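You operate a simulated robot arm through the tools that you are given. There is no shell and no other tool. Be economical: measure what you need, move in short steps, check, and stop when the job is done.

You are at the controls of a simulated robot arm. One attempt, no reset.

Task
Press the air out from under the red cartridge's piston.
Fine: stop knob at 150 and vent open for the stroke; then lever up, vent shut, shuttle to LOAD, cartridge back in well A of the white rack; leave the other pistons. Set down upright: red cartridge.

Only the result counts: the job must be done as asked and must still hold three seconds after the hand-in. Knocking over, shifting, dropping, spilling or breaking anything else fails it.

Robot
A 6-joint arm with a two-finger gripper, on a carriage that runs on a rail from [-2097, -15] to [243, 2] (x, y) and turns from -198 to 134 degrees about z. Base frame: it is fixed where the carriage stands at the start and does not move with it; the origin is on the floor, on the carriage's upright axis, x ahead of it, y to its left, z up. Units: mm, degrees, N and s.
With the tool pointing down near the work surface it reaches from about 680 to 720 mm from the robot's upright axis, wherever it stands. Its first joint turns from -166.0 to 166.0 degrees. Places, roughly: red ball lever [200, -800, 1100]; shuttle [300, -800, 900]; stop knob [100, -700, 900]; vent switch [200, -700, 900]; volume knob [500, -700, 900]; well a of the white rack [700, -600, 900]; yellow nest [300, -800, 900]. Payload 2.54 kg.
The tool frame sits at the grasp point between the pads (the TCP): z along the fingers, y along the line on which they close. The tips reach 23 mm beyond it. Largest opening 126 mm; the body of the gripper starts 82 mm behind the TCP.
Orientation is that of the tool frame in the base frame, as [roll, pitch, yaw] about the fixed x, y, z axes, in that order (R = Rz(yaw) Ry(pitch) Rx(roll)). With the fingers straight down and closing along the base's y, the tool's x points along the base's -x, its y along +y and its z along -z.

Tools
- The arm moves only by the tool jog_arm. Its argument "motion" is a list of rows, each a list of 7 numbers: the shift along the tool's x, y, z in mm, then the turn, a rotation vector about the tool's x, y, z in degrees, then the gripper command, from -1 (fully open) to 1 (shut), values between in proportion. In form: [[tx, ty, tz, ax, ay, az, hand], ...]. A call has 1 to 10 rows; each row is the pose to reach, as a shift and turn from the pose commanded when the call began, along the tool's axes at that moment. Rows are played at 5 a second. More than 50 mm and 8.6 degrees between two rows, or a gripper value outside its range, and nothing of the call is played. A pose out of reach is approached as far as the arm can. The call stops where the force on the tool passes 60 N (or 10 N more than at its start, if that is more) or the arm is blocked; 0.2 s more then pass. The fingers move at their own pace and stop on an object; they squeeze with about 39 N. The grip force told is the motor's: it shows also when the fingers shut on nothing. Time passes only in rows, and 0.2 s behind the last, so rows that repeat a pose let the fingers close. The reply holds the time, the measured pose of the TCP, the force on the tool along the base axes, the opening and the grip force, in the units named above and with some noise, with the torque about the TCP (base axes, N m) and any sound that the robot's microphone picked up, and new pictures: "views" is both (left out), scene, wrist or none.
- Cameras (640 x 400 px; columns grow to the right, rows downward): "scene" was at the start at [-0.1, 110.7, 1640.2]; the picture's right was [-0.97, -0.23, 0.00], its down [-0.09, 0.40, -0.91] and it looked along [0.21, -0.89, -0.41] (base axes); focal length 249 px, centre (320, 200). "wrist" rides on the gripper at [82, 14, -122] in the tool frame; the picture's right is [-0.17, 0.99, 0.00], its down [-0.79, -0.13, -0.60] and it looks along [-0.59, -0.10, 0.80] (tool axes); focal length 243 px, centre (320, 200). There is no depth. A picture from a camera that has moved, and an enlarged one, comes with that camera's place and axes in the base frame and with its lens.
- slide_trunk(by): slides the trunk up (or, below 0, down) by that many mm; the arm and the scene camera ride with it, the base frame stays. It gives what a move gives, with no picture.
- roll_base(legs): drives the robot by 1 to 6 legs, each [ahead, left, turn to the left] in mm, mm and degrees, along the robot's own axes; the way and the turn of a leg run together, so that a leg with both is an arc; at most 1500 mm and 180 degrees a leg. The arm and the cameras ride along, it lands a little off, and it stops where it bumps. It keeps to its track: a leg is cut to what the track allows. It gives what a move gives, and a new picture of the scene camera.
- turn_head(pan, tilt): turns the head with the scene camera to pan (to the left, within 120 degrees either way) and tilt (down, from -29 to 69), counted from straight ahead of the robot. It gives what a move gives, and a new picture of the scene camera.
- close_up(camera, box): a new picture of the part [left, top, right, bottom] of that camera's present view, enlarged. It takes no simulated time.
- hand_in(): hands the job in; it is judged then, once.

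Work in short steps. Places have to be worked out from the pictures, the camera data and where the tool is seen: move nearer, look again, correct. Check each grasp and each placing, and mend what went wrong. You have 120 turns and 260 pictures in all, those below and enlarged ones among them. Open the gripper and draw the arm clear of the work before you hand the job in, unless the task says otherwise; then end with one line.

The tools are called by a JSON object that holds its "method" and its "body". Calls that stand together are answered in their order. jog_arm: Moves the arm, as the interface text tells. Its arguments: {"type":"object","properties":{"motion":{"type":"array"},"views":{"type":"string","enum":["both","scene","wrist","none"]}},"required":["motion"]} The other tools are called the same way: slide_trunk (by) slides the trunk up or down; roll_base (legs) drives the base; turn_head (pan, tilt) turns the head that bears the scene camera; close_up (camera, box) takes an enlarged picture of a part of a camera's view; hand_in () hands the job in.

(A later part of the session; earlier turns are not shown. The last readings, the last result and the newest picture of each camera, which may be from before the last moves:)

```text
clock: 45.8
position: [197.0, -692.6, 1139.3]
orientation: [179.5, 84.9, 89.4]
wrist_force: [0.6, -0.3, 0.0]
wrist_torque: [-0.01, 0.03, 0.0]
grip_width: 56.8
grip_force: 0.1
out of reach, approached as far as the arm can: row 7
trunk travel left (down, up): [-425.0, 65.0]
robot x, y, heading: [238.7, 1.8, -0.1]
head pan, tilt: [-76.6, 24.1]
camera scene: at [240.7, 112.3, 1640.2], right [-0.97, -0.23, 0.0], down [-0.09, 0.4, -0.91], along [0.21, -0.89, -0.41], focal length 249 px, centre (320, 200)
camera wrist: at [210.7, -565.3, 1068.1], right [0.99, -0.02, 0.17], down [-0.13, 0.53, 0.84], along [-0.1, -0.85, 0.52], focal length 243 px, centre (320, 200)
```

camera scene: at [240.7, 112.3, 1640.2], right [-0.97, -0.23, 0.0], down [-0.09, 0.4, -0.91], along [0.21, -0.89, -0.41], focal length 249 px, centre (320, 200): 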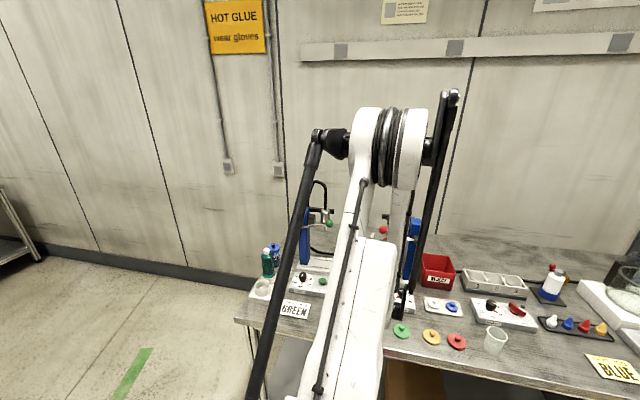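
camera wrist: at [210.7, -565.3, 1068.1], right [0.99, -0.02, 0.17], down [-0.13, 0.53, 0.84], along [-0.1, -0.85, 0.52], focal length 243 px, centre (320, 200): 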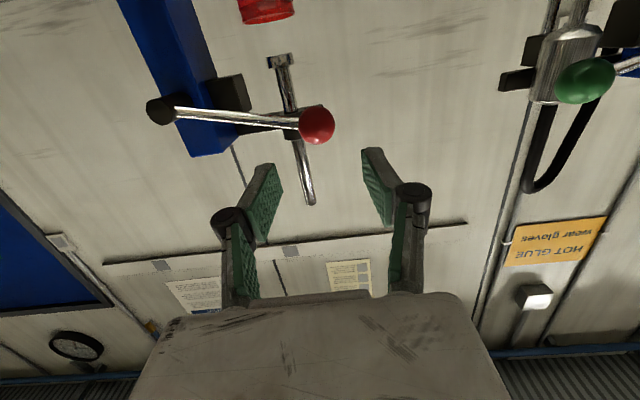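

The ball is confirmed at (195,-788,1124). Now I'll roll the hand ~70° about its axis so the fingers are above/below the ball.

{"method": "jog_arm", "body": {"motion": [[0, 0, 0, 0, 0, 8, 0.1], [0, 0, 0, 0, 0, 16, 0.1], [0, 0, 0, 0, 0, 24, 0.1], [0, 0, 0, 0, 0, 32, 0.1], [0, 0, 0, 0, 0, 40, 0.1], [0, 0, 0, 0, 0, 48, 0.1], [0, 0, 0, 0, 0, 56, 0.1], [0, 0, 0, 0, 0, 64, 0.1], [0, 0, 0, 0, 0, 70, 0.1]], "views": "wrist"}}

```text
clock: 47.8
position: [198.1, -692.6, 1139.5]
orientation: [95.0, 19.8, 1.5]
wrist_force: [-0.4, 0.7, 0.3]
wrist_torque: [0.0, 0.04, -0.01]
grip_width: 56.6
grip_force: 0.1
trunk travel left (down, up): [-425.0, 65.0]
robot x, y, heading: [239.8, 3.1, -0.1]
head pan, tilt: [-76.6, 24.1]
camera wrist: at [279.3, -571.5, 1135.6], right [0.18, -0.08, 0.98], down [-0.79, 0.58, 0.19], along [-0.59, -0.81, 0.04], focal length 243 px, centre (320, 200)
```

wrist: 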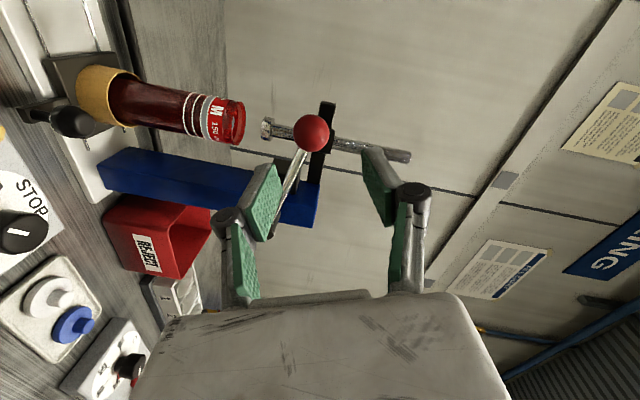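

The view shows ram and cartridge well aligned. I'll advance onto the ball with fingers open 70 mm.

{"method": "jog_arm", "body": {"motion": [[1, -6.8, 10, 0, 0, 0, -0.1], [2.3, -6.8, 40, 0, 0, 0, -0.1], [2.3, -6.8, 70, 0, 0, 0, -0.1], [2.3, -6.8, 91, 0, 0, 0, -0.1]], "views": "wrist"}}

```text
clock: 48.8
position: [195.6, -782.7, 1123.5]
orientation: [94.9, 19.8, 1.4]
wrist_force: [0.2, 0.7, 0.1]
wrist_torque: [0.02, -0.02, 0.01]
grip_width: 69.3
grip_force: 0.0
trunk travel left (down, up): [-425.0, 65.0]
robot x, y, heading: [236.4, 1.8, -0.2]
head pan, tilt: [-76.6, 24.1]
camera wrist: at [278.4, -661.8, 1119.5], right [0.18, -0.08, 0.98], down [-0.79, 0.59, 0.19], along [-0.59, -0.81, 0.04], focal length 243 px, centre (320, 200)
```

wrist: 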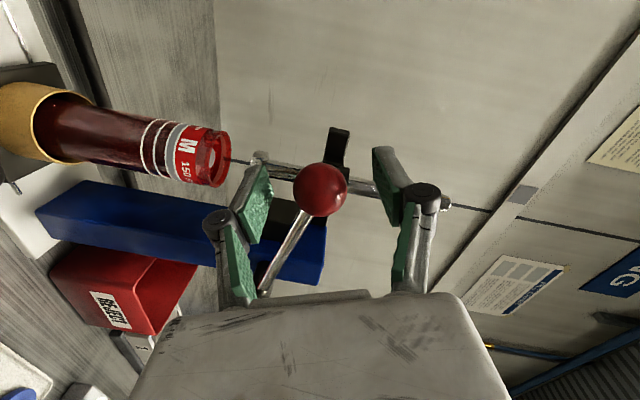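

Ball is centred between the fingers. Closing on it.

{"method": "jog_arm", "body": {"motion": [[0, 0, 2, 0, 0, 0, 0.5], [0, 0, 2, 0, 0, 0, 1], [0, 0, 2, 0, 0, 0, 1]], "views": "none"}}

```text
clock: 49.6
position: [197.1, -785.6, 1123.3]
orientation: [95.0, 19.9, 1.5]
wrist_force: [-1.0, 1.2, -8.7]
wrist_torque: [-0.02, 0.01, -0.02]
grip_width: 26.6
grip_force: 44.7
trunk travel left (down, up): [-425.0, 65.0]
robot x, y, heading: [236.9, 2.9, -0.1]
head pan, tilt: [-76.6, 24.1]
```

{"method": "close_up", "body": {"camera": "wrist", "box": [220, 100, 440, 300]}}

```text
2.00 times, centred on (330, 200) of wrist
camera zoom: at [278.8, -663.5, 1119.1], right [0.18, -0.08, 0.98], down [-0.79, 0.59, 0.19], along [-0.59, -0.81, 0.04], focal length 485 px, centre (300, 200)
```

zoom: 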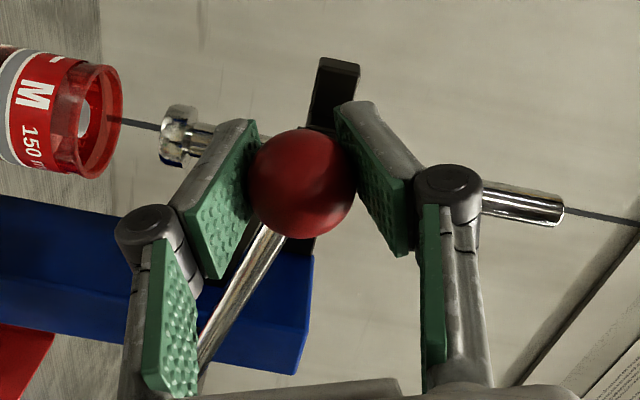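

The ball sits a bit toward +x of the pads. I'll loosen, shift 5 mm and regrip nearer its centre.

{"method": "jog_arm", "body": {"motion": [[0, 0, 0, 0, 0, 0, 0.3], [5, 0, 2, 0, 0, 0, 0.3], [5, 0, 2, 0, 0, 0, 1], [5, 0, 2, 0, 0, 0, 1], [5, 0, 2, 0, 0, 0, 1]], "views": "none"}}

{"method": "close_up", "body": {"camera": "wrist", "box": [220, 100, 440, 300]}}

```text
clock: 50.8
position: [201.0, -785.7, 1122.5]
orientation: [95.0, 20.0, 1.6]
wrist_force: [1.4, 4.2, -7.4]
wrist_torque: [0.05, -0.09, 0.09]
grip_width: 25.9
grip_force: 45.4
trunk travel left (down, up): [-425.0, 65.0]
robot x, y, heading: [239.8, 3.0, -0.0]
head pan, tilt: [-76.6, 24.1]
```

```text
2.00 times, centred on (330, 200) of wrist
camera zoom: at [283.9, -664.6, 1117.0], right [0.18, -0.08, 0.98], down [-0.79, 0.58, 0.19], along [-0.59, -0.81, 0.04], focal length 485 px, centre (300, 200)
```

zoom: 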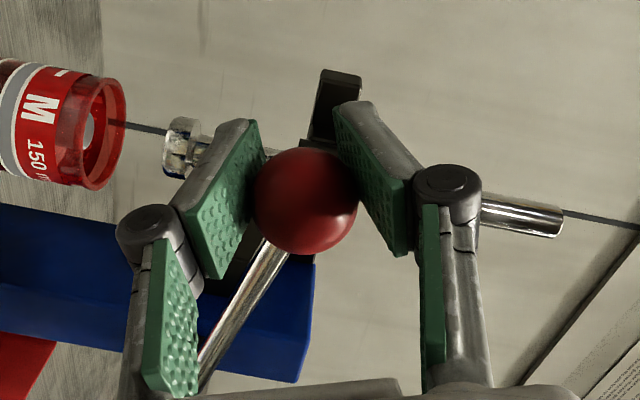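

Grip width got smaller, so the ball is more likely further in (-y) and back toward -x. I'll regrip 6 mm deeper and 6 mm toward -x, and compare.

{"method": "jog_arm", "body": {"motion": [[0, 0, 0, 0, 0, 0, 0.3], [-6, 0, 6, 0, 0, 0, 0.3], [-6, 0, 6, 0, 0, 0, 1], [-6, 0, 6, 0, 0, 0, 1], [-6, 0, 6, 0, 0, 0, 1]], "views": "none"}}

{"method": "close_up", "body": {"camera": "wrist", "box": [220, 100, 440, 300]}}

```text
clock: 52.0
position: [193.9, -792.0, 1123.2]
orientation: [94.9, 19.8, 1.5]
wrist_force: [-1.8, -2.2, -1.1]
wrist_torque: [-0.06, 0.03, -0.08]
grip_width: 22.5
grip_force: 44.9
trunk travel left (down, up): [-425.0, 65.0]
robot x, y, heading: [241.9, 3.7, 0.1]
head pan, tilt: [-76.6, 24.1]
```

```text
2.00 times, centred on (330, 200) of wrist
camera zoom: at [277.1, -670.9, 1118.5], right [0.18, -0.08, 0.98], down [-0.79, 0.59, 0.19], along [-0.59, -0.81, 0.04], focal length 485 px, centre (300, 200)
```

zoom: 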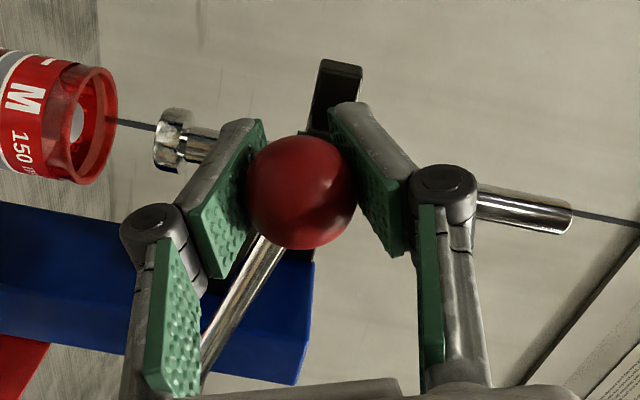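

Width fell to 22.5, so the ball is actually nearer to +y. Solving the three grips gives ball Ø≈28 at (198,-781). I'll regrip there.

{"method": "jog_arm", "body": {"motion": [[0, 0, 0, 0, 0, 0, 0.3], [4, 0, -10, 0, 0, 0, 0.3], [4, 0, -10, 0, 0, 0, 1], [4, 0, -10, 0, 0, 0, 1], [4, 0, -10, 0, 0, 0, 1]], "views": "none"}}

```text
clock: 53.2
position: [199.0, -781.2, 1122.5]
orientation: [94.9, 19.9, 1.6]
wrist_force: [0.8, 6.3, -2.7]
wrist_torque: [0.05, -0.17, 0.06]
grip_width: 28.4
grip_force: 45.1
trunk travel left (down, up): [-425.0, 65.0]
robot x, y, heading: [242.2, 2.0, -0.1]
head pan, tilt: [-76.6, 24.1]
```

Grip is now 28.4 mm – centred. I'll start pulling the ball down along the arc about the hub (65,1093), radius 136.

{"method": "jog_arm", "body": {"motion": [[8.5, -15.5, 1.4, 0, 0, 0, 1], [13, -26.5, 2.3, 0, 0, 0, 1], [16.5, -38, 3.3, 0, 0, 0, 1], [19, -49.3, 4.2, 0, 0, 0, 1]], "views": "wrist"}}

```text
clock: 54.2
position: [201.3, -783.7, 1067.7]
orientation: [95.0, 19.9, 1.7]
wrist_force: [8.3, -20.2, 3.1]
wrist_torque: [-0.14, 0.44, 0.31]
grip_width: 26.8
grip_force: 45.1
trunk travel left (down, up): [-425.0, 65.0]
robot x, y, heading: [239.9, 1.1, -0.3]
head pan, tilt: [-76.6, 24.1]
camera wrist: at [283.4, -662.5, 1064.9], right [0.18, -0.08, 0.98], down [-0.79, 0.58, 0.19], along [-0.59, -0.81, 0.04], focal length 243 px, centre (320, 200)
```

wrist: 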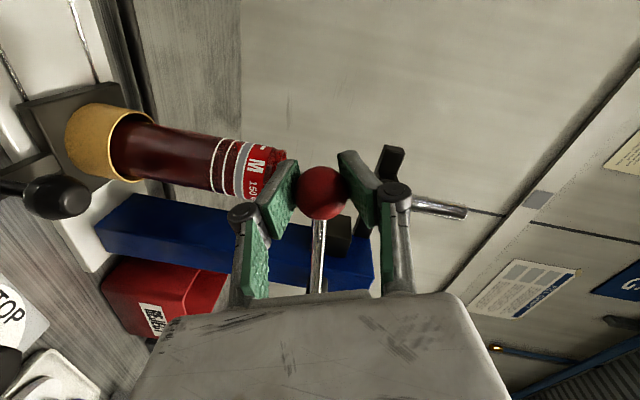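

The lever follows and the ram is descending. Continuing the arc in steps to -40°, watching force.

{"method": "jog_arm", "body": {"motion": [[1, -12, 2, 0, 0, 0, 1], [2, -23.5, 2.9, 0, 0, 0, 1], [1, -35, 3.9, 0, 0, 0, 1], [0, -47.1, 4.7, 0, 0, 0, 1]], "views": "wrist"}}

{"method": "close_up", "body": {"camera": "wrist", "box": [60, 60, 400, 280]}}

```text
clock: 55.1
position: [194.0, -783.7, 1044.1]
orientation: [94.8, 19.7, 1.9]
wrist_force: [6.2, 3.0, 46.7]
wrist_torque: [0.05, -0.1, 0.95]
grip_width: 26.9
grip_force: 45.2
out of reach, approached as far as the arm can: row 3, 4
trunk travel left (down, up): [-425.0, 65.0]
robot x, y, heading: [238.4, 1.5, 0.5]
head pan, tilt: [-76.6, 24.1]
stopped in row 4: the force on the tool passed its limit at 70 N (the readings are from after the stop); the commanded pose is now the measured one
camera wrist: at [275.6, -663.1, 1039.5], right [0.18, -0.08, 0.98], down [-0.79, 0.58, 0.19], along [-0.58, -0.81, 0.04], focal length 243 px, centre (320, 200)
```

wrist: 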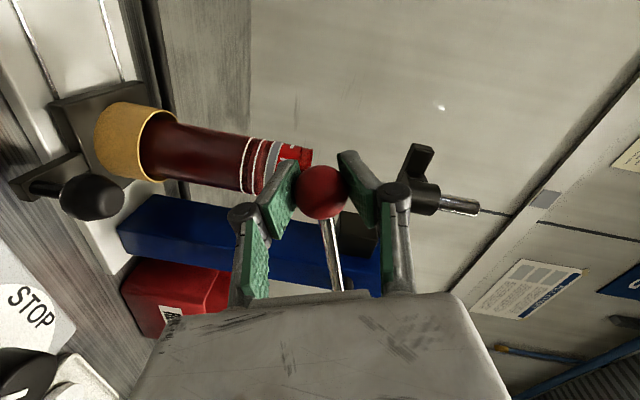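

```text
1.82 times, centred on (230, 170) of wrist
camera zoom: at [275.6, -663.1, 1039.5], right [0.18, -0.08, 0.98], down [-0.79, 0.58, 0.19], along [-0.58, -0.81, 0.04], focal length 441 px, centre (484, 254)
```

zoom: 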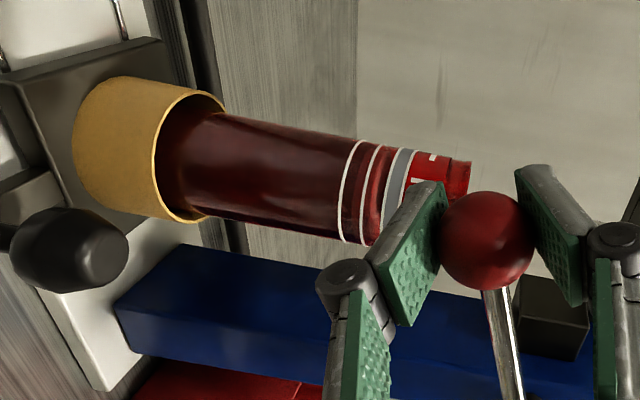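

Ram is down ≈55 mm and resistance began, but the arm is also hitting its reach limit with the horizontal wrist. I'll pitch the hand 16° downward about the ball to regain reach.

{"method": "jog_arm", "body": {"motion": [[0, 0, 0, 4, 1.4, 0, 1], [0, 0, 0, 7.5, 2.7, 0, 1], [0, 0, 0, 11, 4, 0, 1], [0, 0, 0, 15, 5.4, 0, 1]], "views": "wrist"}}

```text
clock: 56.0
position: [194.0, -787.0, 1043.4]
orientation: [107.6, 19.1, 6.0]
wrist_force: [5.2, 2.0, 35.0]
wrist_torque: [-0.17, 0.1, 0.37]
grip_width: 25.4
grip_force: 44.7
trunk travel left (down, up): [-425.0, 65.0]
robot x, y, heading: [239.8, -2.4, 0.2]
head pan, tilt: [-76.6, 24.1]
stopped in row 4: the force on the tool passed its limit at 62 N (the readings are from after the stop); the commanded pose is now the measured one
camera wrist: at [276.1, -667.1, 1064.9], right [0.18, -0.28, 0.94], down [-0.79, 0.53, 0.31], along [-0.59, -0.8, -0.13], focal length 243 px, centre (320, 200)
```

wrist: 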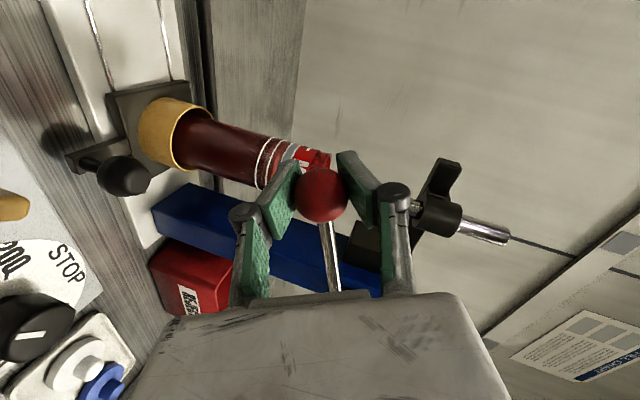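

Now at α≈-72° with position held. Continuing to push the ball down along the arc.

{"method": "jog_arm", "body": {"motion": [[-0.8, -5, -0.5, 0, 0, 0, 1], [-1.6, -9.5, -0.6, 0, 0, 0, 1], [-2.5, -15, 1, 0, 0, 0, 1], [-3.4, -21, 2.4, 0, 0, 0, 1], [-6.1, -32.3, 5.3, 0, 0, 0, 1]], "views": "wrist"}}

```text
clock: 56.4
position: [194.3, -786.6, 1043.9]
orientation: [107.1, 19.0, 5.9]
wrist_force: [4.9, 1.8, 32.0]
wrist_torque: [-0.32, 0.07, 0.14]
grip_width: 25.1
grip_force: 45.3
trunk travel left (down, up): [-425.0, 65.0]
robot x, y, heading: [243.9, 2.4, 0.2]
head pan, tilt: [-76.6, 24.1]
stopped in row 1: the force on the tool passed its limit at 70 N (the readings are from after the stop); the commanded pose is now the measured one
camera wrist: at [276.3, -667.3, 1064.2], right [0.18, -0.27, 0.95], down [-0.79, 0.53, 0.3], along [-0.59, -0.8, -0.12], focal length 243 px, centre (320, 200)
```

wrist: 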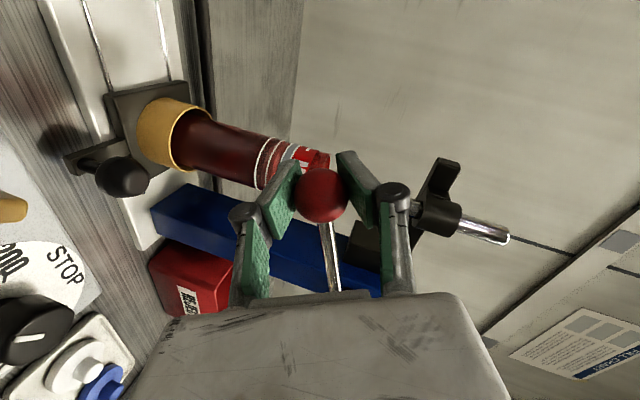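

Hard block with no displacement – maybe the stop is reached. I'll zoom to see the ram and the piston.

{"method": "close_up", "body": {"camera": "wrist", "box": [220, 110, 360, 220]}}

{"method": "close_up", "body": {"camera": "scene", "box": [340, 180, 440, 280]}}

```text
3.64 times, centred on (290, 165) of wrist
camera zoom: at [276.3, -667.3, 1064.2], right [0.18, -0.27, 0.95], down [-0.79, 0.53, 0.3], along [-0.59, -0.8, -0.12], focal length 882 px, centre (429, 327)
```

zoom: 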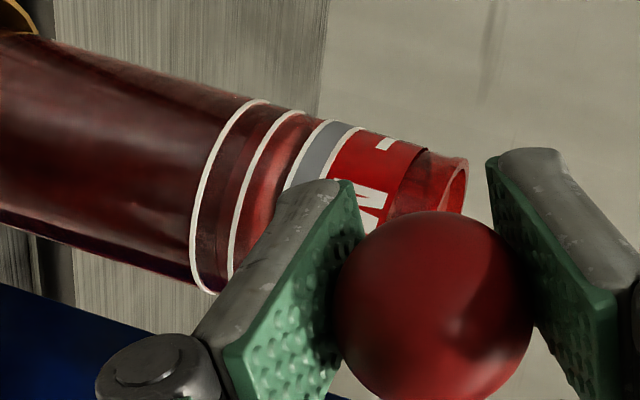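

```text
4.00 times, centred on (390, 230) of scene
camera zoom: at [241.7, 115.5, 1639.8], right [-0.97, -0.23, 0.0], down [-0.1, 0.39, -0.91], along [0.21, -0.89, -0.41], focal length 995 px, centre (40, 80)
```

zoom: 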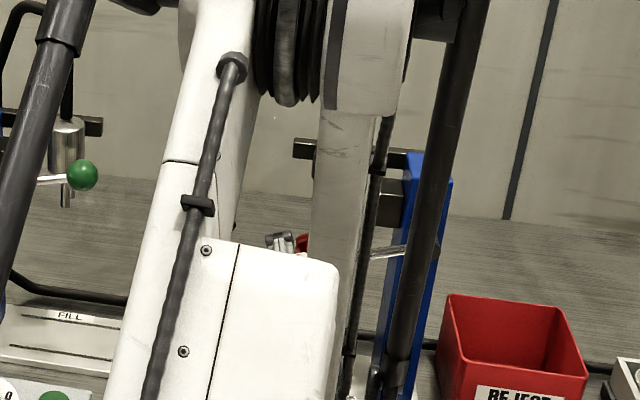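

Let me hold a steady push near the limit for a second to see whether the lever creeps (piston friction) or is on a hard stop.

{"method": "jog_arm", "body": {"motion": [[0, -1, 0, 0, 0, 0, 1], [0, -1.8, 0, 0, 0, 0, 1], [0, -1.8, 0, 0, 0, 0, 1], [0, -2.2, 0, 0, 0, 0, 1], [0, -2.2, 0, 0, 0, 0, 1], [0, -2.2, 0, 0, 0, 0, 1]], "views": "none"}}

```text
clock: 57.0
position: [194.5, -788.0, 1044.1]
orientation: [106.8, 19.0, 5.7]
wrist_force: [4.3, 1.8, 31.7]
wrist_torque: [-0.25, 0.02, 0.05]
grip_width: 24.9
grip_force: 44.7
trunk travel left (down, up): [-425.0, 65.0]
robot x, y, heading: [243.1, 4.2, 0.4]
head pan, tilt: [-76.6, 24.1]
stopped in row 3: the force on the tool passed its limit at 61 N (the readings are from after the stop); the commanded pose is now the measured one
```

It's rigid – a hard stop. I'll raise the lever back along its arc and inspect the piston's depth.

{"method": "jog_arm", "body": {"motion": [[-1, 11, -6, 0, 0, 0, 1], [-2.5, 23, -11.9, 0, 0, 0, 1], [-5.5, 34.5, -15.5, 0, 0, 0, 1], [-8.4, 45.4, -18.8, 0, 0, 0, 1], [-14, 58, -23, 0, 0, 0, 1], [-21, 71, -27.2, 0, 0, 0, 1]], "views": "wrist"}}

{"method": "close_up", "body": {"camera": "wrist", "box": [150, 60, 350, 210]}}

```text
clock: 58.4
position: [199.1, -786.2, 1119.1]
orientation: [107.2, 19.0, 6.1]
wrist_force: [10.9, -30.0, -5.3]
wrist_torque: [0.42, -0.58, 0.66]
grip_width: 25.9
grip_force: 44.8
trunk travel left (down, up): [-425.0, 65.0]
robot x, y, heading: [242.2, 2.8, 0.1]
head pan, tilt: [-76.6, 24.1]
camera wrist: at [279.6, -665.8, 1139.0], right [0.18, -0.28, 0.94], down [-0.79, 0.53, 0.31], along [-0.59, -0.8, -0.12], focal length 243 px, centre (320, 200)
```

wrist: 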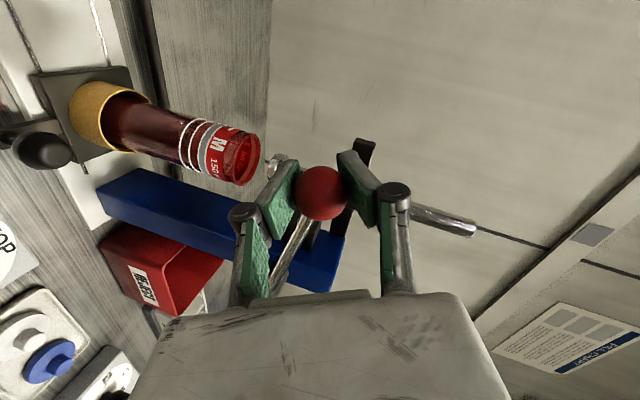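

```text
2.67 times, centred on (250, 135) of wrist
camera zoom: at [279.6, -665.8, 1139.0], right [0.18, -0.28, 0.94], down [-0.79, 0.53, 0.31], along [-0.59, -0.8, -0.12], focal length 647 px, centre (507, 373)
```

zoom: 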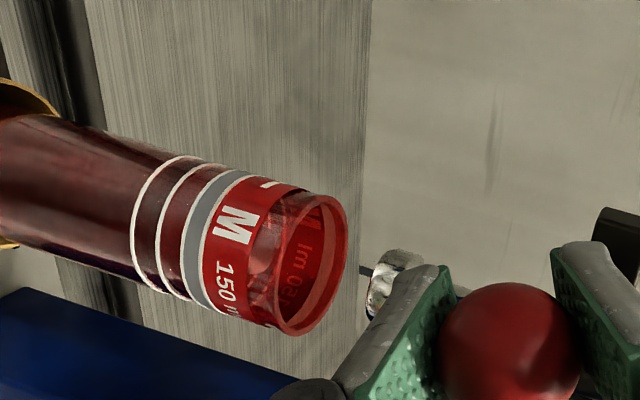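

The piston now sits visibly deeper, and the barrel is uniformly filled: the stroke went to the stop. I'll lift the lever the last few mm to its top and release.

{"method": "jog_arm", "body": {"motion": [[-1, 3, -1, 0, 0, 0, 1], [-2, 6, -2, 0, 0, 0, 1], [-2, 6, -2, 0, 0, 0, 0.2], [-2, 6, -2, 0, 0, 0, 0], [-2, 6, -40, 0, 0, 0, 0], [-2, 6, -80, 0, 0, 0, 0]], "views": "wrist"}}

{"method": "close_up", "body": {"camera": "wrist", "box": [150, 60, 430, 260]}}

```text
clock: 59.8
position: [200.6, -708.2, 1147.9]
orientation: [107.1, 18.9, 5.9]
wrist_force: [0.8, 0.6, 0.3]
wrist_torque: [-0.01, 0.01, 0.02]
grip_width: 63.5
grip_force: 0.0
trunk travel left (down, up): [-425.0, 65.0]
robot x, y, heading: [236.6, 2.8, 0.4]
head pan, tilt: [-76.6, 24.1]
camera wrist: at [281.3, -588.0, 1168.3], right [0.18, -0.27, 0.95], down [-0.79, 0.53, 0.3], along [-0.59, -0.8, -0.12], focal length 243 px, centre (320, 200)
```

wrist: 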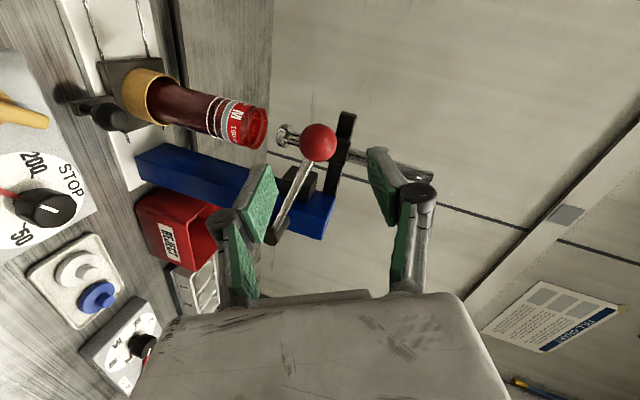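

```text
2.00 times, centred on (290, 160) of wrist
camera zoom: at [281.3, -588.0, 1168.3], right [0.18, -0.27, 0.95], down [-0.79, 0.53, 0.3], along [-0.59, -0.8, -0.12], focal length 485 px, centre (380, 280)
```

zoom: 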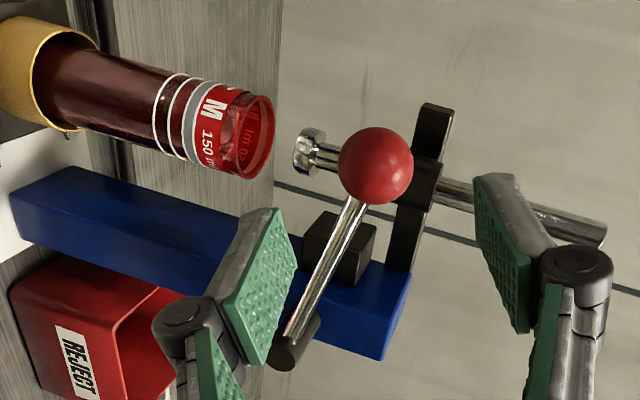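

The lever stays up (ball ≈(196,-784,1126)). Now I'll reorient the hand back: first undo the 70° roll while backing off.

{"method": "jog_arm", "body": {"motion": [[0, 0, -10, 0, 0, -8, 0], [0, 0, -20, 0, 0, -16, 0], [0, 0, -30, 0, 0, -24, 0], [0, 0, -30, 0, 0, -32, 0], [0, 0, -30, 0, 0, -40, 0], [0, 0, -30, 0, 0, -48, 0], [0, 0, -30, 0, 0, -56, 0], [0, 0, -30, 0, 0, -64, 0], [0, 0, -30, 0, 0, -72, 0]], "views": "none"}}

```text
clock: 61.8
position: [198.2, -680.3, 1156.1]
orientation: [-173.4, 73.7, 97.0]
wrist_force: [-0.7, 0.3, 0.0]
wrist_torque: [-0.01, -0.02, -0.01]
grip_width: 62.9
grip_force: 0.0
trunk travel left (down, up): [-425.0, 65.0]
robot x, y, heading: [240.7, 0.8, 0.1]
head pan, tilt: [-76.6, 24.1]
```

{"method": "jog_arm", "body": {"motion": [[10, -1, 4, 0, 8.2, 0, 0], [25, -2, 9, 0, 16.4, 0, 0], [40, -3, 14, 0, 24.6, 0, 0], [56, -4, 20, 0, 32.8, 0, 0], [72, -5, 26, 0, 41, 0, 0], [88, -6, 32, 0, 49.2, 0, 0], [104, -7, 38, 0, 57.4, 0, 0], [121, -8, 44, 0, 65.6, 0, 0], [138, -8, 50, 0, 73.5, 0, 0]], "views": "wrist"}}

```text
clock: 63.8
position: [187.1, -690.1, 1010.6]
orientation: [-178.3, 0.2, 90.6]
wrist_force: [-0.2, -0.3, 0.1]
wrist_torque: [-0.02, -0.04, 0.0]
grip_width: 63.0
grip_force: 0.0
trunk travel left (down, up): [-425.0, 65.0]
robot x, y, heading: [242.2, -1.2, 0.2]
head pan, tilt: [-76.6, 24.1]
camera wrist: at [203.3, -609.0, 1131.4], right [0.99, -0.15, -0.03], down [-0.11, -0.79, 0.6], along [-0.12, -0.59, -0.8], focal length 243 px, centre (320, 200)
```

wrist: 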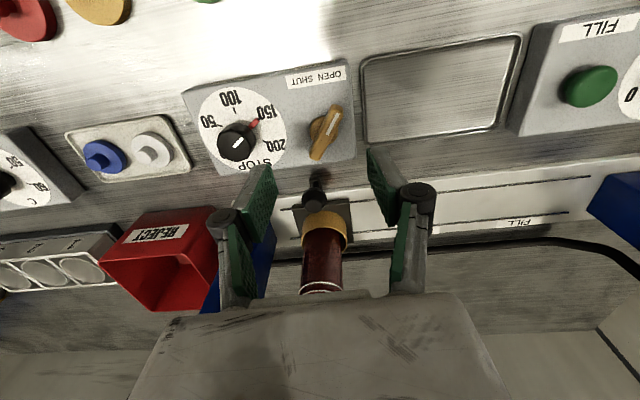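

Now turn to align with the vent bar (θ≈31°) and hover just above it.

{"method": "jog_arm", "body": {"motion": [[-1, -1, 5, 0, 0, -8, -0.43], [-2, -2, 10, 0, 0, -16, -0.43], [-4, -3, 20, 0, 0, -24, -0.43], [-5, -4, 30, 0, 0, -32, -0.43], [-7, -4.5, 40, 0, 0, -40, -0.43], [-8, -4.5, 50, 0, 0, -48, -0.43], [-8, -4.5, 60, 0, 0, -54, -0.43], [-8, -4.5, 65, 0, 0, -59, -0.43]], "views": "wrist"}}

{"method": "close_up", "body": {"camera": "wrist", "box": [220, 100, 420, 260]}}

```text
clock: 65.6
position: [178.5, -697.9, 944.3]
orientation: [-178.9, -1.2, 149.7]
wrist_force: [-0.4, -0.6, 0.7]
wrist_torque: [0.0, 0.04, 0.0]
grip_width: 90.0
grip_force: 0.1
trunk travel left (down, up): [-425.0, 65.0]
robot x, y, heading: [241.4, 0.7, 0.1]
head pan, tilt: [-76.6, 24.1]
camera wrist: at [118.2, -645.0, 1069.3], right [0.64, 0.77, -0.02], down [0.63, -0.51, 0.58], along [0.44, -0.39, -0.81], focal length 243 px, centre (320, 200)
```

wrist: 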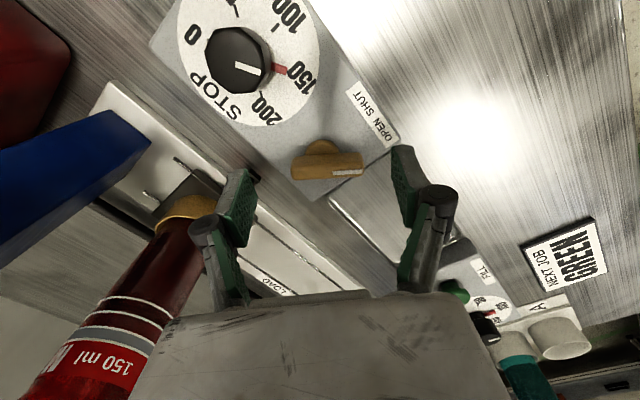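

```text
2.50 times, centred on (320, 180) of wrist
camera zoom: at [118.2, -645.0, 1069.3], right [0.64, 0.77, -0.02], down [0.63, -0.51, 0.58], along [0.44, -0.39, -0.81], focal length 606 px, centre (320, 250)
```

zoom: 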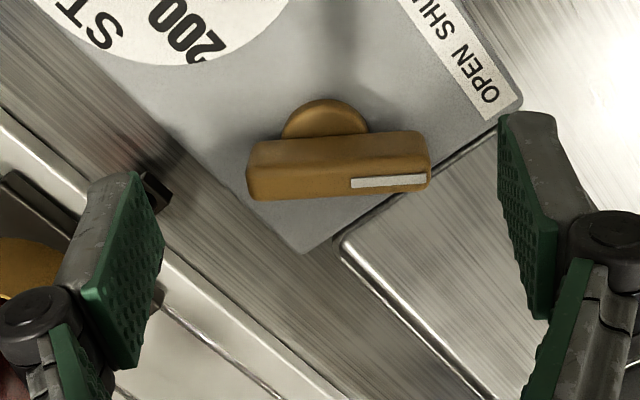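

The left finger is near the shuttle knob, so I'll use a narrower 74 mm opening, shift 6 mm onto the bar's centre, lower and grip.

{"method": "jog_arm", "body": {"motion": [[-5, 3, 5, 0, 0, 1, -0.17], [-5, 3, 20, 0, 0, 2, -0.17], [-5, 3, 34, 0, 0, 2, -0.17], [-5, 3, 34, 0, 0, 2, 0.5], [-5, 3, 34, 0, 0, 2, 1], [-5, 3, 34, 0, 0, 2, 1]], "views": "wrist"}}

```text
clock: 67.0
position: [184.0, -696.9, 910.8]
orientation: [-178.9, -1.2, 147.6]
wrist_force: [5.6, 13.7, -14.0]
wrist_torque: [-0.1, -0.23, -0.01]
grip_width: 56.3
grip_force: 45.3
trunk travel left (down, up): [-425.0, 65.0]
robot x, y, heading: [243.2, 0.4, -0.3]
head pan, tilt: [-76.6, 24.1]
camera wrist: at [126.6, -642.4, 1035.1], right [0.67, 0.74, -0.02], down [0.61, -0.53, 0.58], along [0.42, -0.4, -0.81], focal length 243 px, centre (320, 200)
```

wrist: 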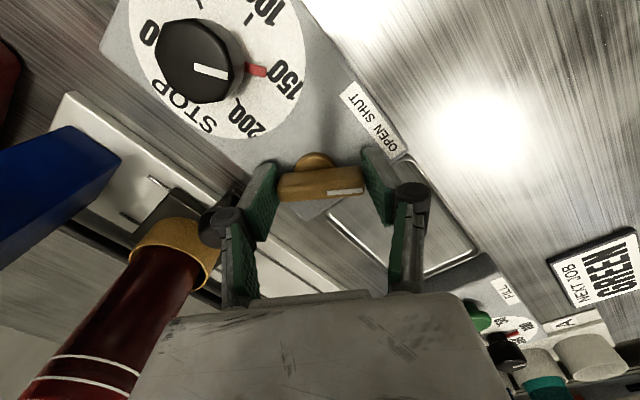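

Gripped (56 mm). Turning back to SHUT (-68°), following the pivot.

{"method": "jog_arm", "body": {"motion": [[0.8, 0.8, 0, 0, 0, -8, 1], [1.6, 0.8, 0, 0, 0, -16, 1], [2.4, 0.6, 0, 0, 0, -24, 1], [3.2, 0.4, 0, 0, 0, -32, 1], [3.7, -0.1, 0, 0, 0, -40, 1], [4.2, -0.7, 0, 0, 0, -48, 1], [4.7, -1.3, 0, 0, 0, -56, 1], [5.1, -1.8, 0, 0, 0, -64, 1], [5.2, -2.1, 0, 0, 0, -68, 1]], "views": "wrist"}}

```text
clock: 68.8
position: [181.0, -700.9, 912.1]
orientation: [179.8, -1.8, -151.8]
wrist_force: [1.7, -8.8, -0.4]
wrist_torque: [-0.71, -0.42, 0.05]
grip_width: 55.6
grip_force: 45.0
trunk travel left (down, up): [-425.0, 65.0]
robot x, y, heading: [242.7, 0.9, 0.2]
head pan, tilt: [-76.6, 24.1]
stopped in row 8: the force on the tool passed its limit at 62 N (the readings are from after the stop); the commanded pose is now the measured one
camera wrist: at [106.0, -726.7, 1036.4], right [-0.32, 0.95, 0.0], down [0.78, 0.27, 0.57], along [0.54, 0.18, -0.82], focal length 243 px, centre (320, 200)
```

wrist: 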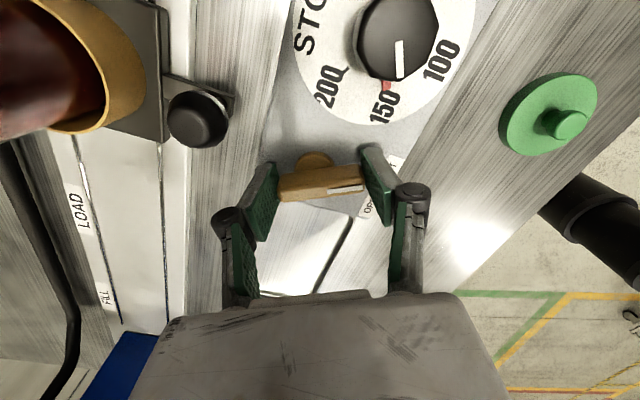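

At θ≈-28°; a few more degrees to the SHUT end-stop.

{"method": "jog_arm", "body": {"motion": [[0.3, -0.3, 0, 0, 0, -3, 1], [0.6, -0.6, 0, 0, 0, -6, 1], [0.8, -0.8, 0, 0, 0, -9, 1]], "views": "none"}}

{"method": "jog_arm", "body": {"motion": [[0, 0, 0, 0, 0, 0, -0.2], [0, 0, 0, 0, 0, 0, -0.2], [0, 0, -40, 0, 0, 0, -0.2], [0, 0, -70, 0, 0, 0, -0.2]], "views": "wrist"}}

{"method": "close_up", "body": {"camera": "wrist", "box": [220, 60, 420, 220]}}

```text
clock: 69.6
position: [181.6, -701.5, 911.6]
orientation: [179.5, -1.6, -142.6]
wrist_force: [6.2, -19.0, 2.9]
wrist_torque: [-0.35, -0.2, -1.68]
grip_width: 56.4
grip_force: 45.4
trunk travel left (down, up): [-425.0, 65.0]
robot x, y, heading: [242.2, 5.7, 0.2]
head pan, tilt: [-76.6, 24.1]
```

```text
clock: 70.6
position: [182.7, -697.4, 982.3]
orientation: [179.5, -1.7, -142.7]
wrist_force: [-0.4, 0.5, 0.8]
wrist_torque: [-0.04, 0.04, 0.01]
grip_width: 75.5
grip_force: 0.0
trunk travel left (down, up): [-425.0, 65.0]
robot x, y, heading: [240.2, 0.7, 0.1]
head pan, tilt: [-76.6, 24.1]
camera wrist: at [111.5, -736.0, 1107.4], right [-0.47, 0.89, 0.0], down [0.73, 0.38, 0.57], along [0.51, 0.27, -0.82], focal length 243 px, centre (320, 200)
```

wrist: 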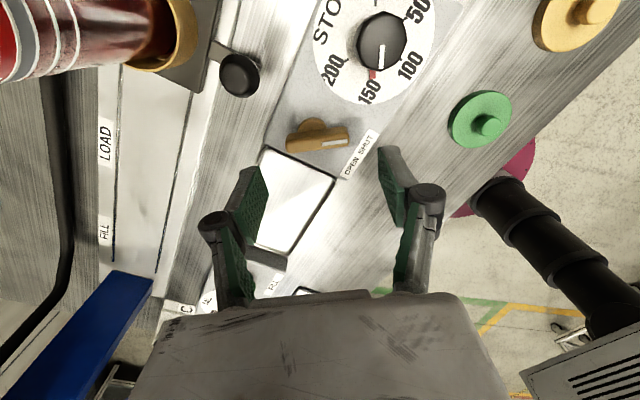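

```text
2.50 times, centred on (320, 140) of wrist
camera zoom: at [111.5, -736.0, 1107.4], right [-0.47, 0.89, 0.0], down [0.73, 0.38, 0.57], along [0.51, 0.27, -0.82], focal length 606 px, centre (320, 350)
```

zoom: 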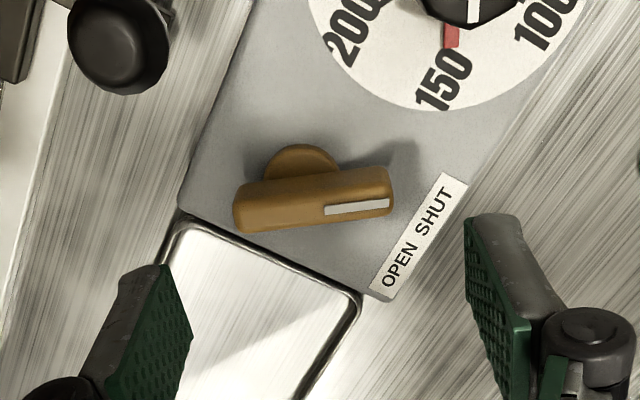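

Vent is at the SHUT end-stop. Next, back to the shuttle knob: I'll rise and turn the hand back to θ=90°.

{"method": "jog_arm", "body": {"motion": [[1, 3, -10, 0, 0, 8, -0.2], [1, 5, -20, 0, 0, 16, -0.2], [2, 8, -30, 0, 0, 24, -0.2], [2, 10, -40, 0, 0, 32, -0.2], [3, 13, -50, 0, 0, 40, -0.2], [3, 15, -60, 0, 0, 48, -0.2], [4, 18, -60, 0, 0, 56, -0.2], [4, 20, -60, 0, 0, 64, -0.2], [5, 22, -60, 0, 0, 72, -0.2], [5, 22, -60, 0, 0, 80, -0.2]], "views": "none"}}

{"method": "jog_arm", "body": {"motion": [[0, 0, 0, 0, 0, 8, -0.2], [0, 0, 0, 0, 0, 16, -0.2], [0, 0, 0, 0, 0, 24, -0.2], [0, 0, 0, 0, 0, 32, -0.2], [0, 0, 0, 0, 0, 40, -0.2], [0, 0, 0, 0, 0, 47, -0.2]], "views": "wrist"}}

```text
clock: 72.8
position: [166.9, -684.3, 1043.6]
orientation: [-178.4, -0.7, 137.1]
wrist_force: [0.4, -0.9, 0.0]
wrist_torque: [0.04, 0.01, 0.01]
grip_width: 75.8
grip_force: 0.0
trunk travel left (down, up): [-425.0, 65.0]
robot x, y, heading: [240.6, -0.9, 0.1]
head pan, tilt: [-76.6, 24.1]
```

```text
clock: 74.2
position: [166.1, -683.7, 1042.8]
orientation: [-178.3, 0.6, 90.3]
wrist_force: [-0.8, 0.2, 0.8]
wrist_torque: [-0.02, -0.02, 0.02]
grip_width: 75.4
grip_force: 0.1
trunk travel left (down, up): [-425.0, 65.0]
robot x, y, heading: [238.0, -1.4, 0.1]
head pan, tilt: [-76.6, 24.1]
camera wrist: at [183.3, -602.2, 1163.3], right [0.99, -0.16, -0.03], down [-0.11, -0.78, 0.61], along [-0.12, -0.6, -0.79], focal length 243 px, centre (320, 200)
```

wrist: 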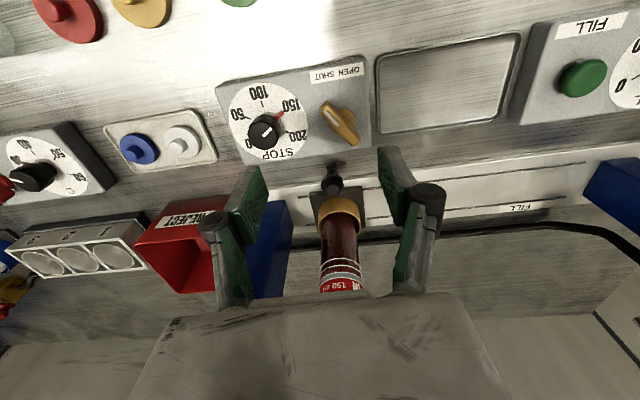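

{"method": "jog_arm", "body": {"motion": [[-14, -1, 10, 0, -7.5, 0, -0.2], [-28, -2, 30, 0, -15, 0, -0.2], [-43, -3, 55, 0, -22.5, 0, -0.2], [-58, -3, 83, 0, -30, 0, -0.2]], "views": "wrist"}}

```text
clock: 75.2
position: [161.7, -744.3, 960.7]
orientation: [-178.2, 30.7, 91.3]
wrist_force: [-0.1, 0.6, -0.8]
wrist_torque: [0.01, -0.01, 0.0]
grip_width: 75.7
grip_force: 0.0
trunk travel left (down, up): [-425.0, 65.0]
robot x, y, heading: [239.7, -0.2, 0.2]
head pan, tilt: [-76.6, 24.1]
camera wrist: at [177.0, -611.7, 1024.1], right [0.99, -0.14, 0.06], down [-0.1, -0.37, 0.92], along [-0.11, -0.92, -0.39], focal length 243 px, centre (320, 200)
```

wrist: 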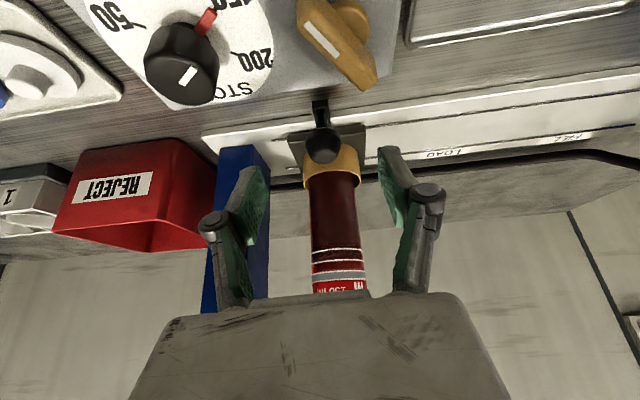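

Advancing onto the knob with a slightly narrower opening and gripping.

{"method": "jog_arm", "body": {"motion": [[0, 1, 20, 0, 0, 0, 0.1], [0, 1, 40, 0, 0, 0, 0.1], [0, 1, 59, 0, 0, 0, 0.1], [0, 1, 59, 0, 0, 0, 1], [0, 1, 59, 0, 0, 0, 1]], "views": "none"}}

```text
clock: 76.4
position: [163.5, -772.7, 909.3]
orientation: [-178.1, 30.6, 91.4]
wrist_force: [11.9, 2.1, -6.3]
wrist_torque: [-0.18, -0.38, 0.24]
grip_width: 22.0
grip_force: 45.2
trunk travel left (down, up): [-425.0, 65.0]
robot x, y, heading: [244.5, -2.6, 0.3]
head pan, tilt: [-76.6, 24.1]
```

Knob gripped again. Dragging the shuttle +x toward LOAD (139 mm), compensated for the small tool skew.

{"method": "jog_arm", "body": {"motion": [[-0.3, 16, -0.3, 0, 0, 0, 1], [-0.7, 32, -0.7, 0, 0, 0, 1], [-1, 48, -1, 0, 0, 0, 1], [-1.3, 64, -1.3, 0, 0, 0, 1], [-1.7, 80, -1.7, 0, 0, 0, 1], [-2, 96, -2, 0, 0, 0, 1], [-2.3, 112, -2.3, 0, 0, 0, 1], [-2.7, 127, -2.7, 0, 0, 0, 1], [-2.9, 138, -2.9, 0, 0, 0, 1], [-2.9, 138, -2.9, 0, 0, 0, 1]], "views": "wrist"}}

```text
clock: 78.6
position: [301.1, -772.9, 909.5]
orientation: [-178.2, 30.6, 91.3]
wrist_force: [3.7, 27.2, -17.0]
wrist_torque: [0.35, -0.2, 0.09]
grip_width: 21.6
grip_force: 44.6
trunk travel left (down, up): [-425.0, 65.0]
robot x, y, heading: [239.8, -2.8, 0.3]
head pan, tilt: [-76.6, 24.1]
camera wrist: at [314.7, -640.9, 973.0], right [0.99, -0.14, 0.06], down [-0.1, -0.38, 0.92], along [-0.11, -0.92, -0.39], focal length 243 px, centre (320, 200)
```

wrist: 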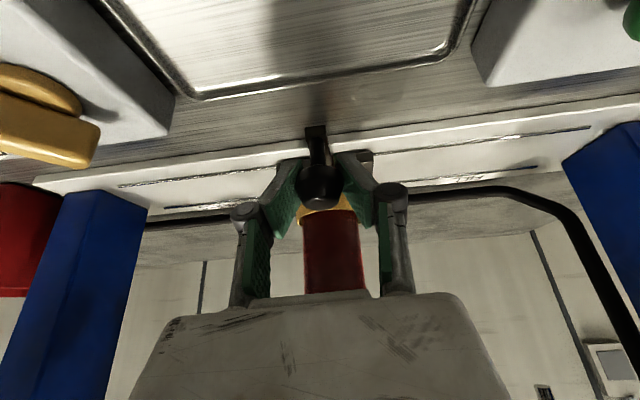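

Comparing with the picture at the original LOAD, I'm ~3 mm short. Nudging +3 mm, then releasing and backing out.

{"method": "jog_arm", "body": {"motion": [[0, 3, 0, 0, 0, 0, 1], [0, 3, 0, 0, 0, 0, 1], [0, 3, 0, 0, 0, 0, 0.1], [0, 3, 0, 0, 0, 0, -0.1], [0, 3, -40, 0, 0, 0, -0.1], [0, 3, -80, 0, 0, 0, -0.1], [0, 3, -125, 0, 0, 0, -0.1]], "views": "wrist"}}

```text
clock: 80.2
position: [303.5, -711.0, 1019.0]
orientation: [-178.1, 30.5, 91.2]
wrist_force: [0.1, 0.3, -0.1]
wrist_torque: [-0.02, -0.01, -0.02]
grip_width: 69.5
grip_force: 0.1
trunk travel left (down, up): [-425.0, 65.0]
robot x, y, heading: [245.5, 3.6, 0.0]
head pan, tilt: [-76.6, 24.1]
camera wrist: at [317.7, -579.8, 1081.8], right [0.99, -0.14, 0.06], down [-0.1, -0.38, 0.92], along [-0.11, -0.92, -0.39], focal length 243 px, centre (320, 200)
```

wrist: 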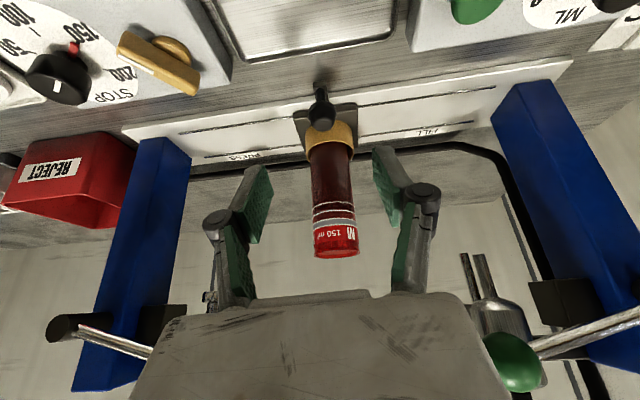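

The shuttle is exactly back at LOAD (knob/slot ratio 0.439 vs 0.4385 originally). Now I'll straighten the hand and move over the cartridge.

{"method": "jog_arm", "body": {"motion": [[-8, 0, -20, -0.4, 7.6, 0, -0.3], [-15, 0, -38, -0.9, 15.2, 0, -0.3], [-22, 0, -55, -1.3, 22.8, 0, -0.3], [-28, 0, -70, -1.8, 30.4, 0, -0.3]], "views": "wrist"}}

```text
clock: 81.2
position: [306.4, -698.0, 1091.3]
orientation: [179.9, 0.2, 90.7]
wrist_force: [0.1, -0.6, -0.2]
wrist_torque: [0.06, 0.01, 0.02]
grip_width: 82.1
grip_force: 0.1
trunk travel left (down, up): [-425.0, 65.0]
robot x, y, heading: [244.8, 1.3, 0.4]
head pan, tilt: [-76.6, 24.1]
camera wrist: at [319.3, -616.6, 1214.3], right [0.99, -0.15, 0.0], down [-0.12, -0.79, 0.6], along [-0.09, -0.59, -0.8], focal length 243 px, centre (320, 200)
```

wrist: 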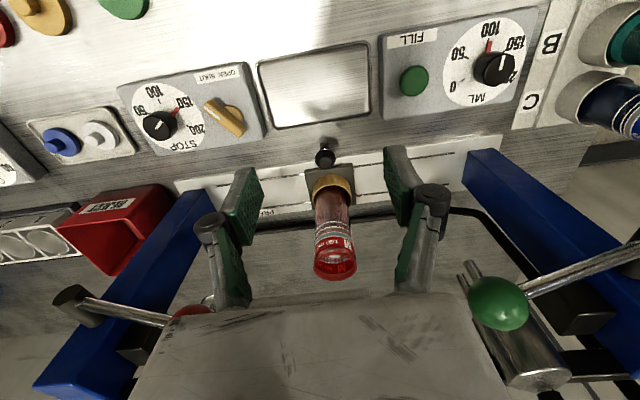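

{"method": "jog_arm", "body": {"motion": [[-40, 0, 0, 0, 0, 0, -0.3], [-80, -1, 0, 0, 0, 0, -0.3], [-115, -2, 0, 0, 0, 0, -0.3], [-147, -2, 0, 0, 0, 0, -0.3]], "views": "wrist"}}

{"method": "close_up", "body": {"camera": "wrist", "box": [240, 70, 410, 240]}}

```text
clock: 82.2
position: [307.2, -848.1, 1090.9]
orientation: [179.8, 0.3, 90.7]
wrist_force: [0.6, -0.4, 0.1]
wrist_torque: [0.02, -0.01, -0.01]
grip_width: 81.8
grip_force: 0.0
trunk travel left (down, up): [-425.0, 65.0]
robot x, y, heading: [241.5, 3.8, 0.0]
head pan, tilt: [-76.6, 24.1]
camera wrist: at [319.4, -766.1, 1213.9], right [0.99, -0.15, 0.0], down [-0.12, -0.79, 0.6], along [-0.09, -0.59, -0.8], focal length 243 px, centre (320, 200)
```

wrist: 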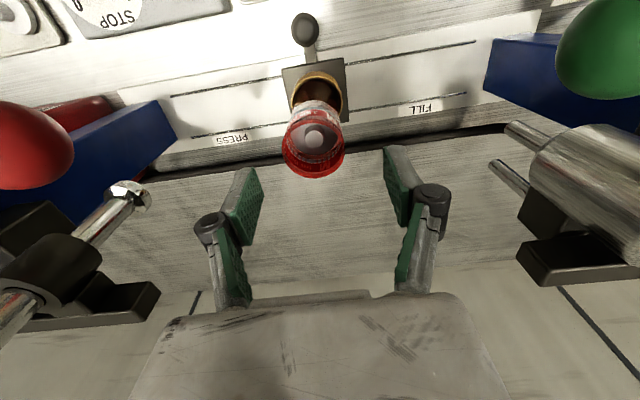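

```text
2.35 times, centred on (325, 155) of wrist
camera zoom: at [319.4, -766.1, 1213.9], right [0.99, -0.15, 0.0], down [-0.12, -0.79, 0.6], along [-0.09, -0.59, -0.8], focal length 571 px, centre (308, 306)
```

zoom: 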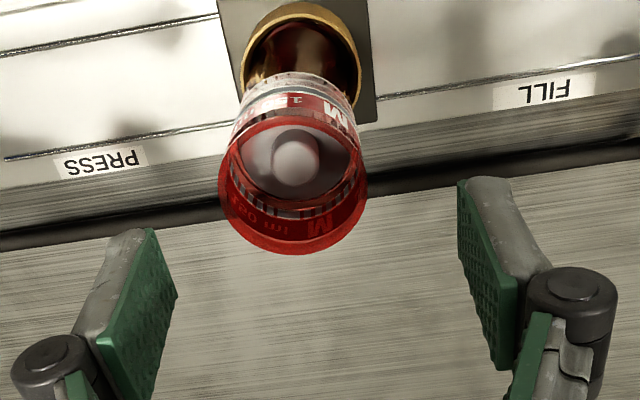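

The piston boss is now ~22 mm below the rim (was ~9 mm), so it was pressed. Cartridge axis is at x≈301.5; I'll shift -5.5 mm and lower to grip height.

{"method": "jog_arm", "body": {"motion": [[0, -5.5, 10, 0, 0, 0, -0.3], [0, -5.5, 50, 0, 0, 0, -0.3], [0, -5.5, 90, 0, 0, 0, -0.3], [0, -5.5, 116, 0, 0, 0, -0.3]], "views": "wrist"}}

{"method": "close_up", "body": {"camera": "wrist", "box": [220, 80, 420, 300]}}

```text
clock: 83.2
position: [300.0, -846.0, 975.3]
orientation: [179.9, 0.1, 90.7]
wrist_force: [-0.5, 0.8, 0.2]
wrist_torque: [0.0, 0.01, -0.02]
grip_width: 82.0
grip_force: 0.1
trunk travel left (down, up): [-425.0, 65.0]
robot x, y, heading: [237.7, 0.4, 0.3]
head pan, tilt: [-76.6, 24.1]
camera wrist: at [313.6, -764.1, 1098.2], right [0.99, -0.15, 0.0], down [-0.12, -0.79, 0.6], along [-0.09, -0.59, -0.8], focal length 243 px, centre (320, 200)
```

wrist: 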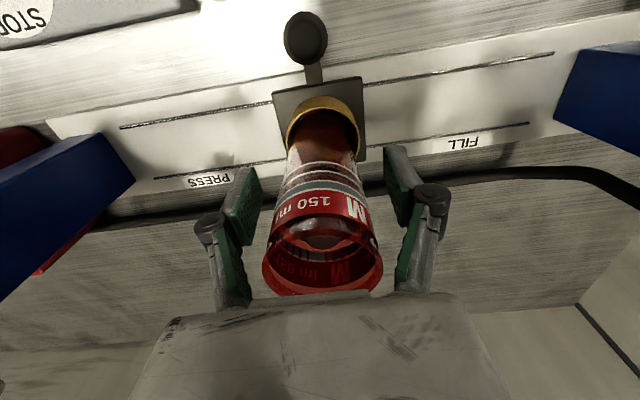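

```text
1.82 times, centred on (320, 190) of wrist
camera zoom: at [313.6, -764.1, 1098.2], right [0.99, -0.15, 0.0], down [-0.12, -0.79, 0.6], along [-0.09, -0.59, -0.8], focal length 441 px, centre (320, 218)
```

zoom: 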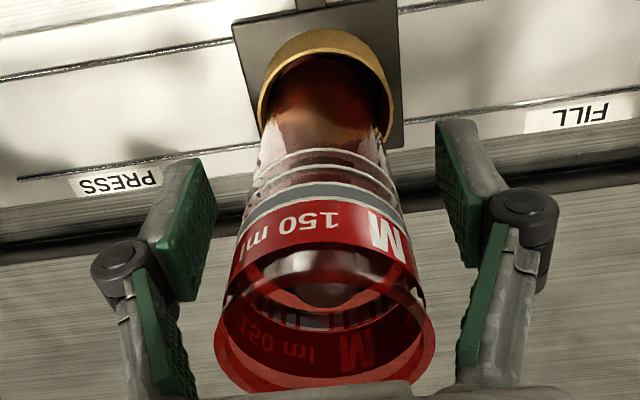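

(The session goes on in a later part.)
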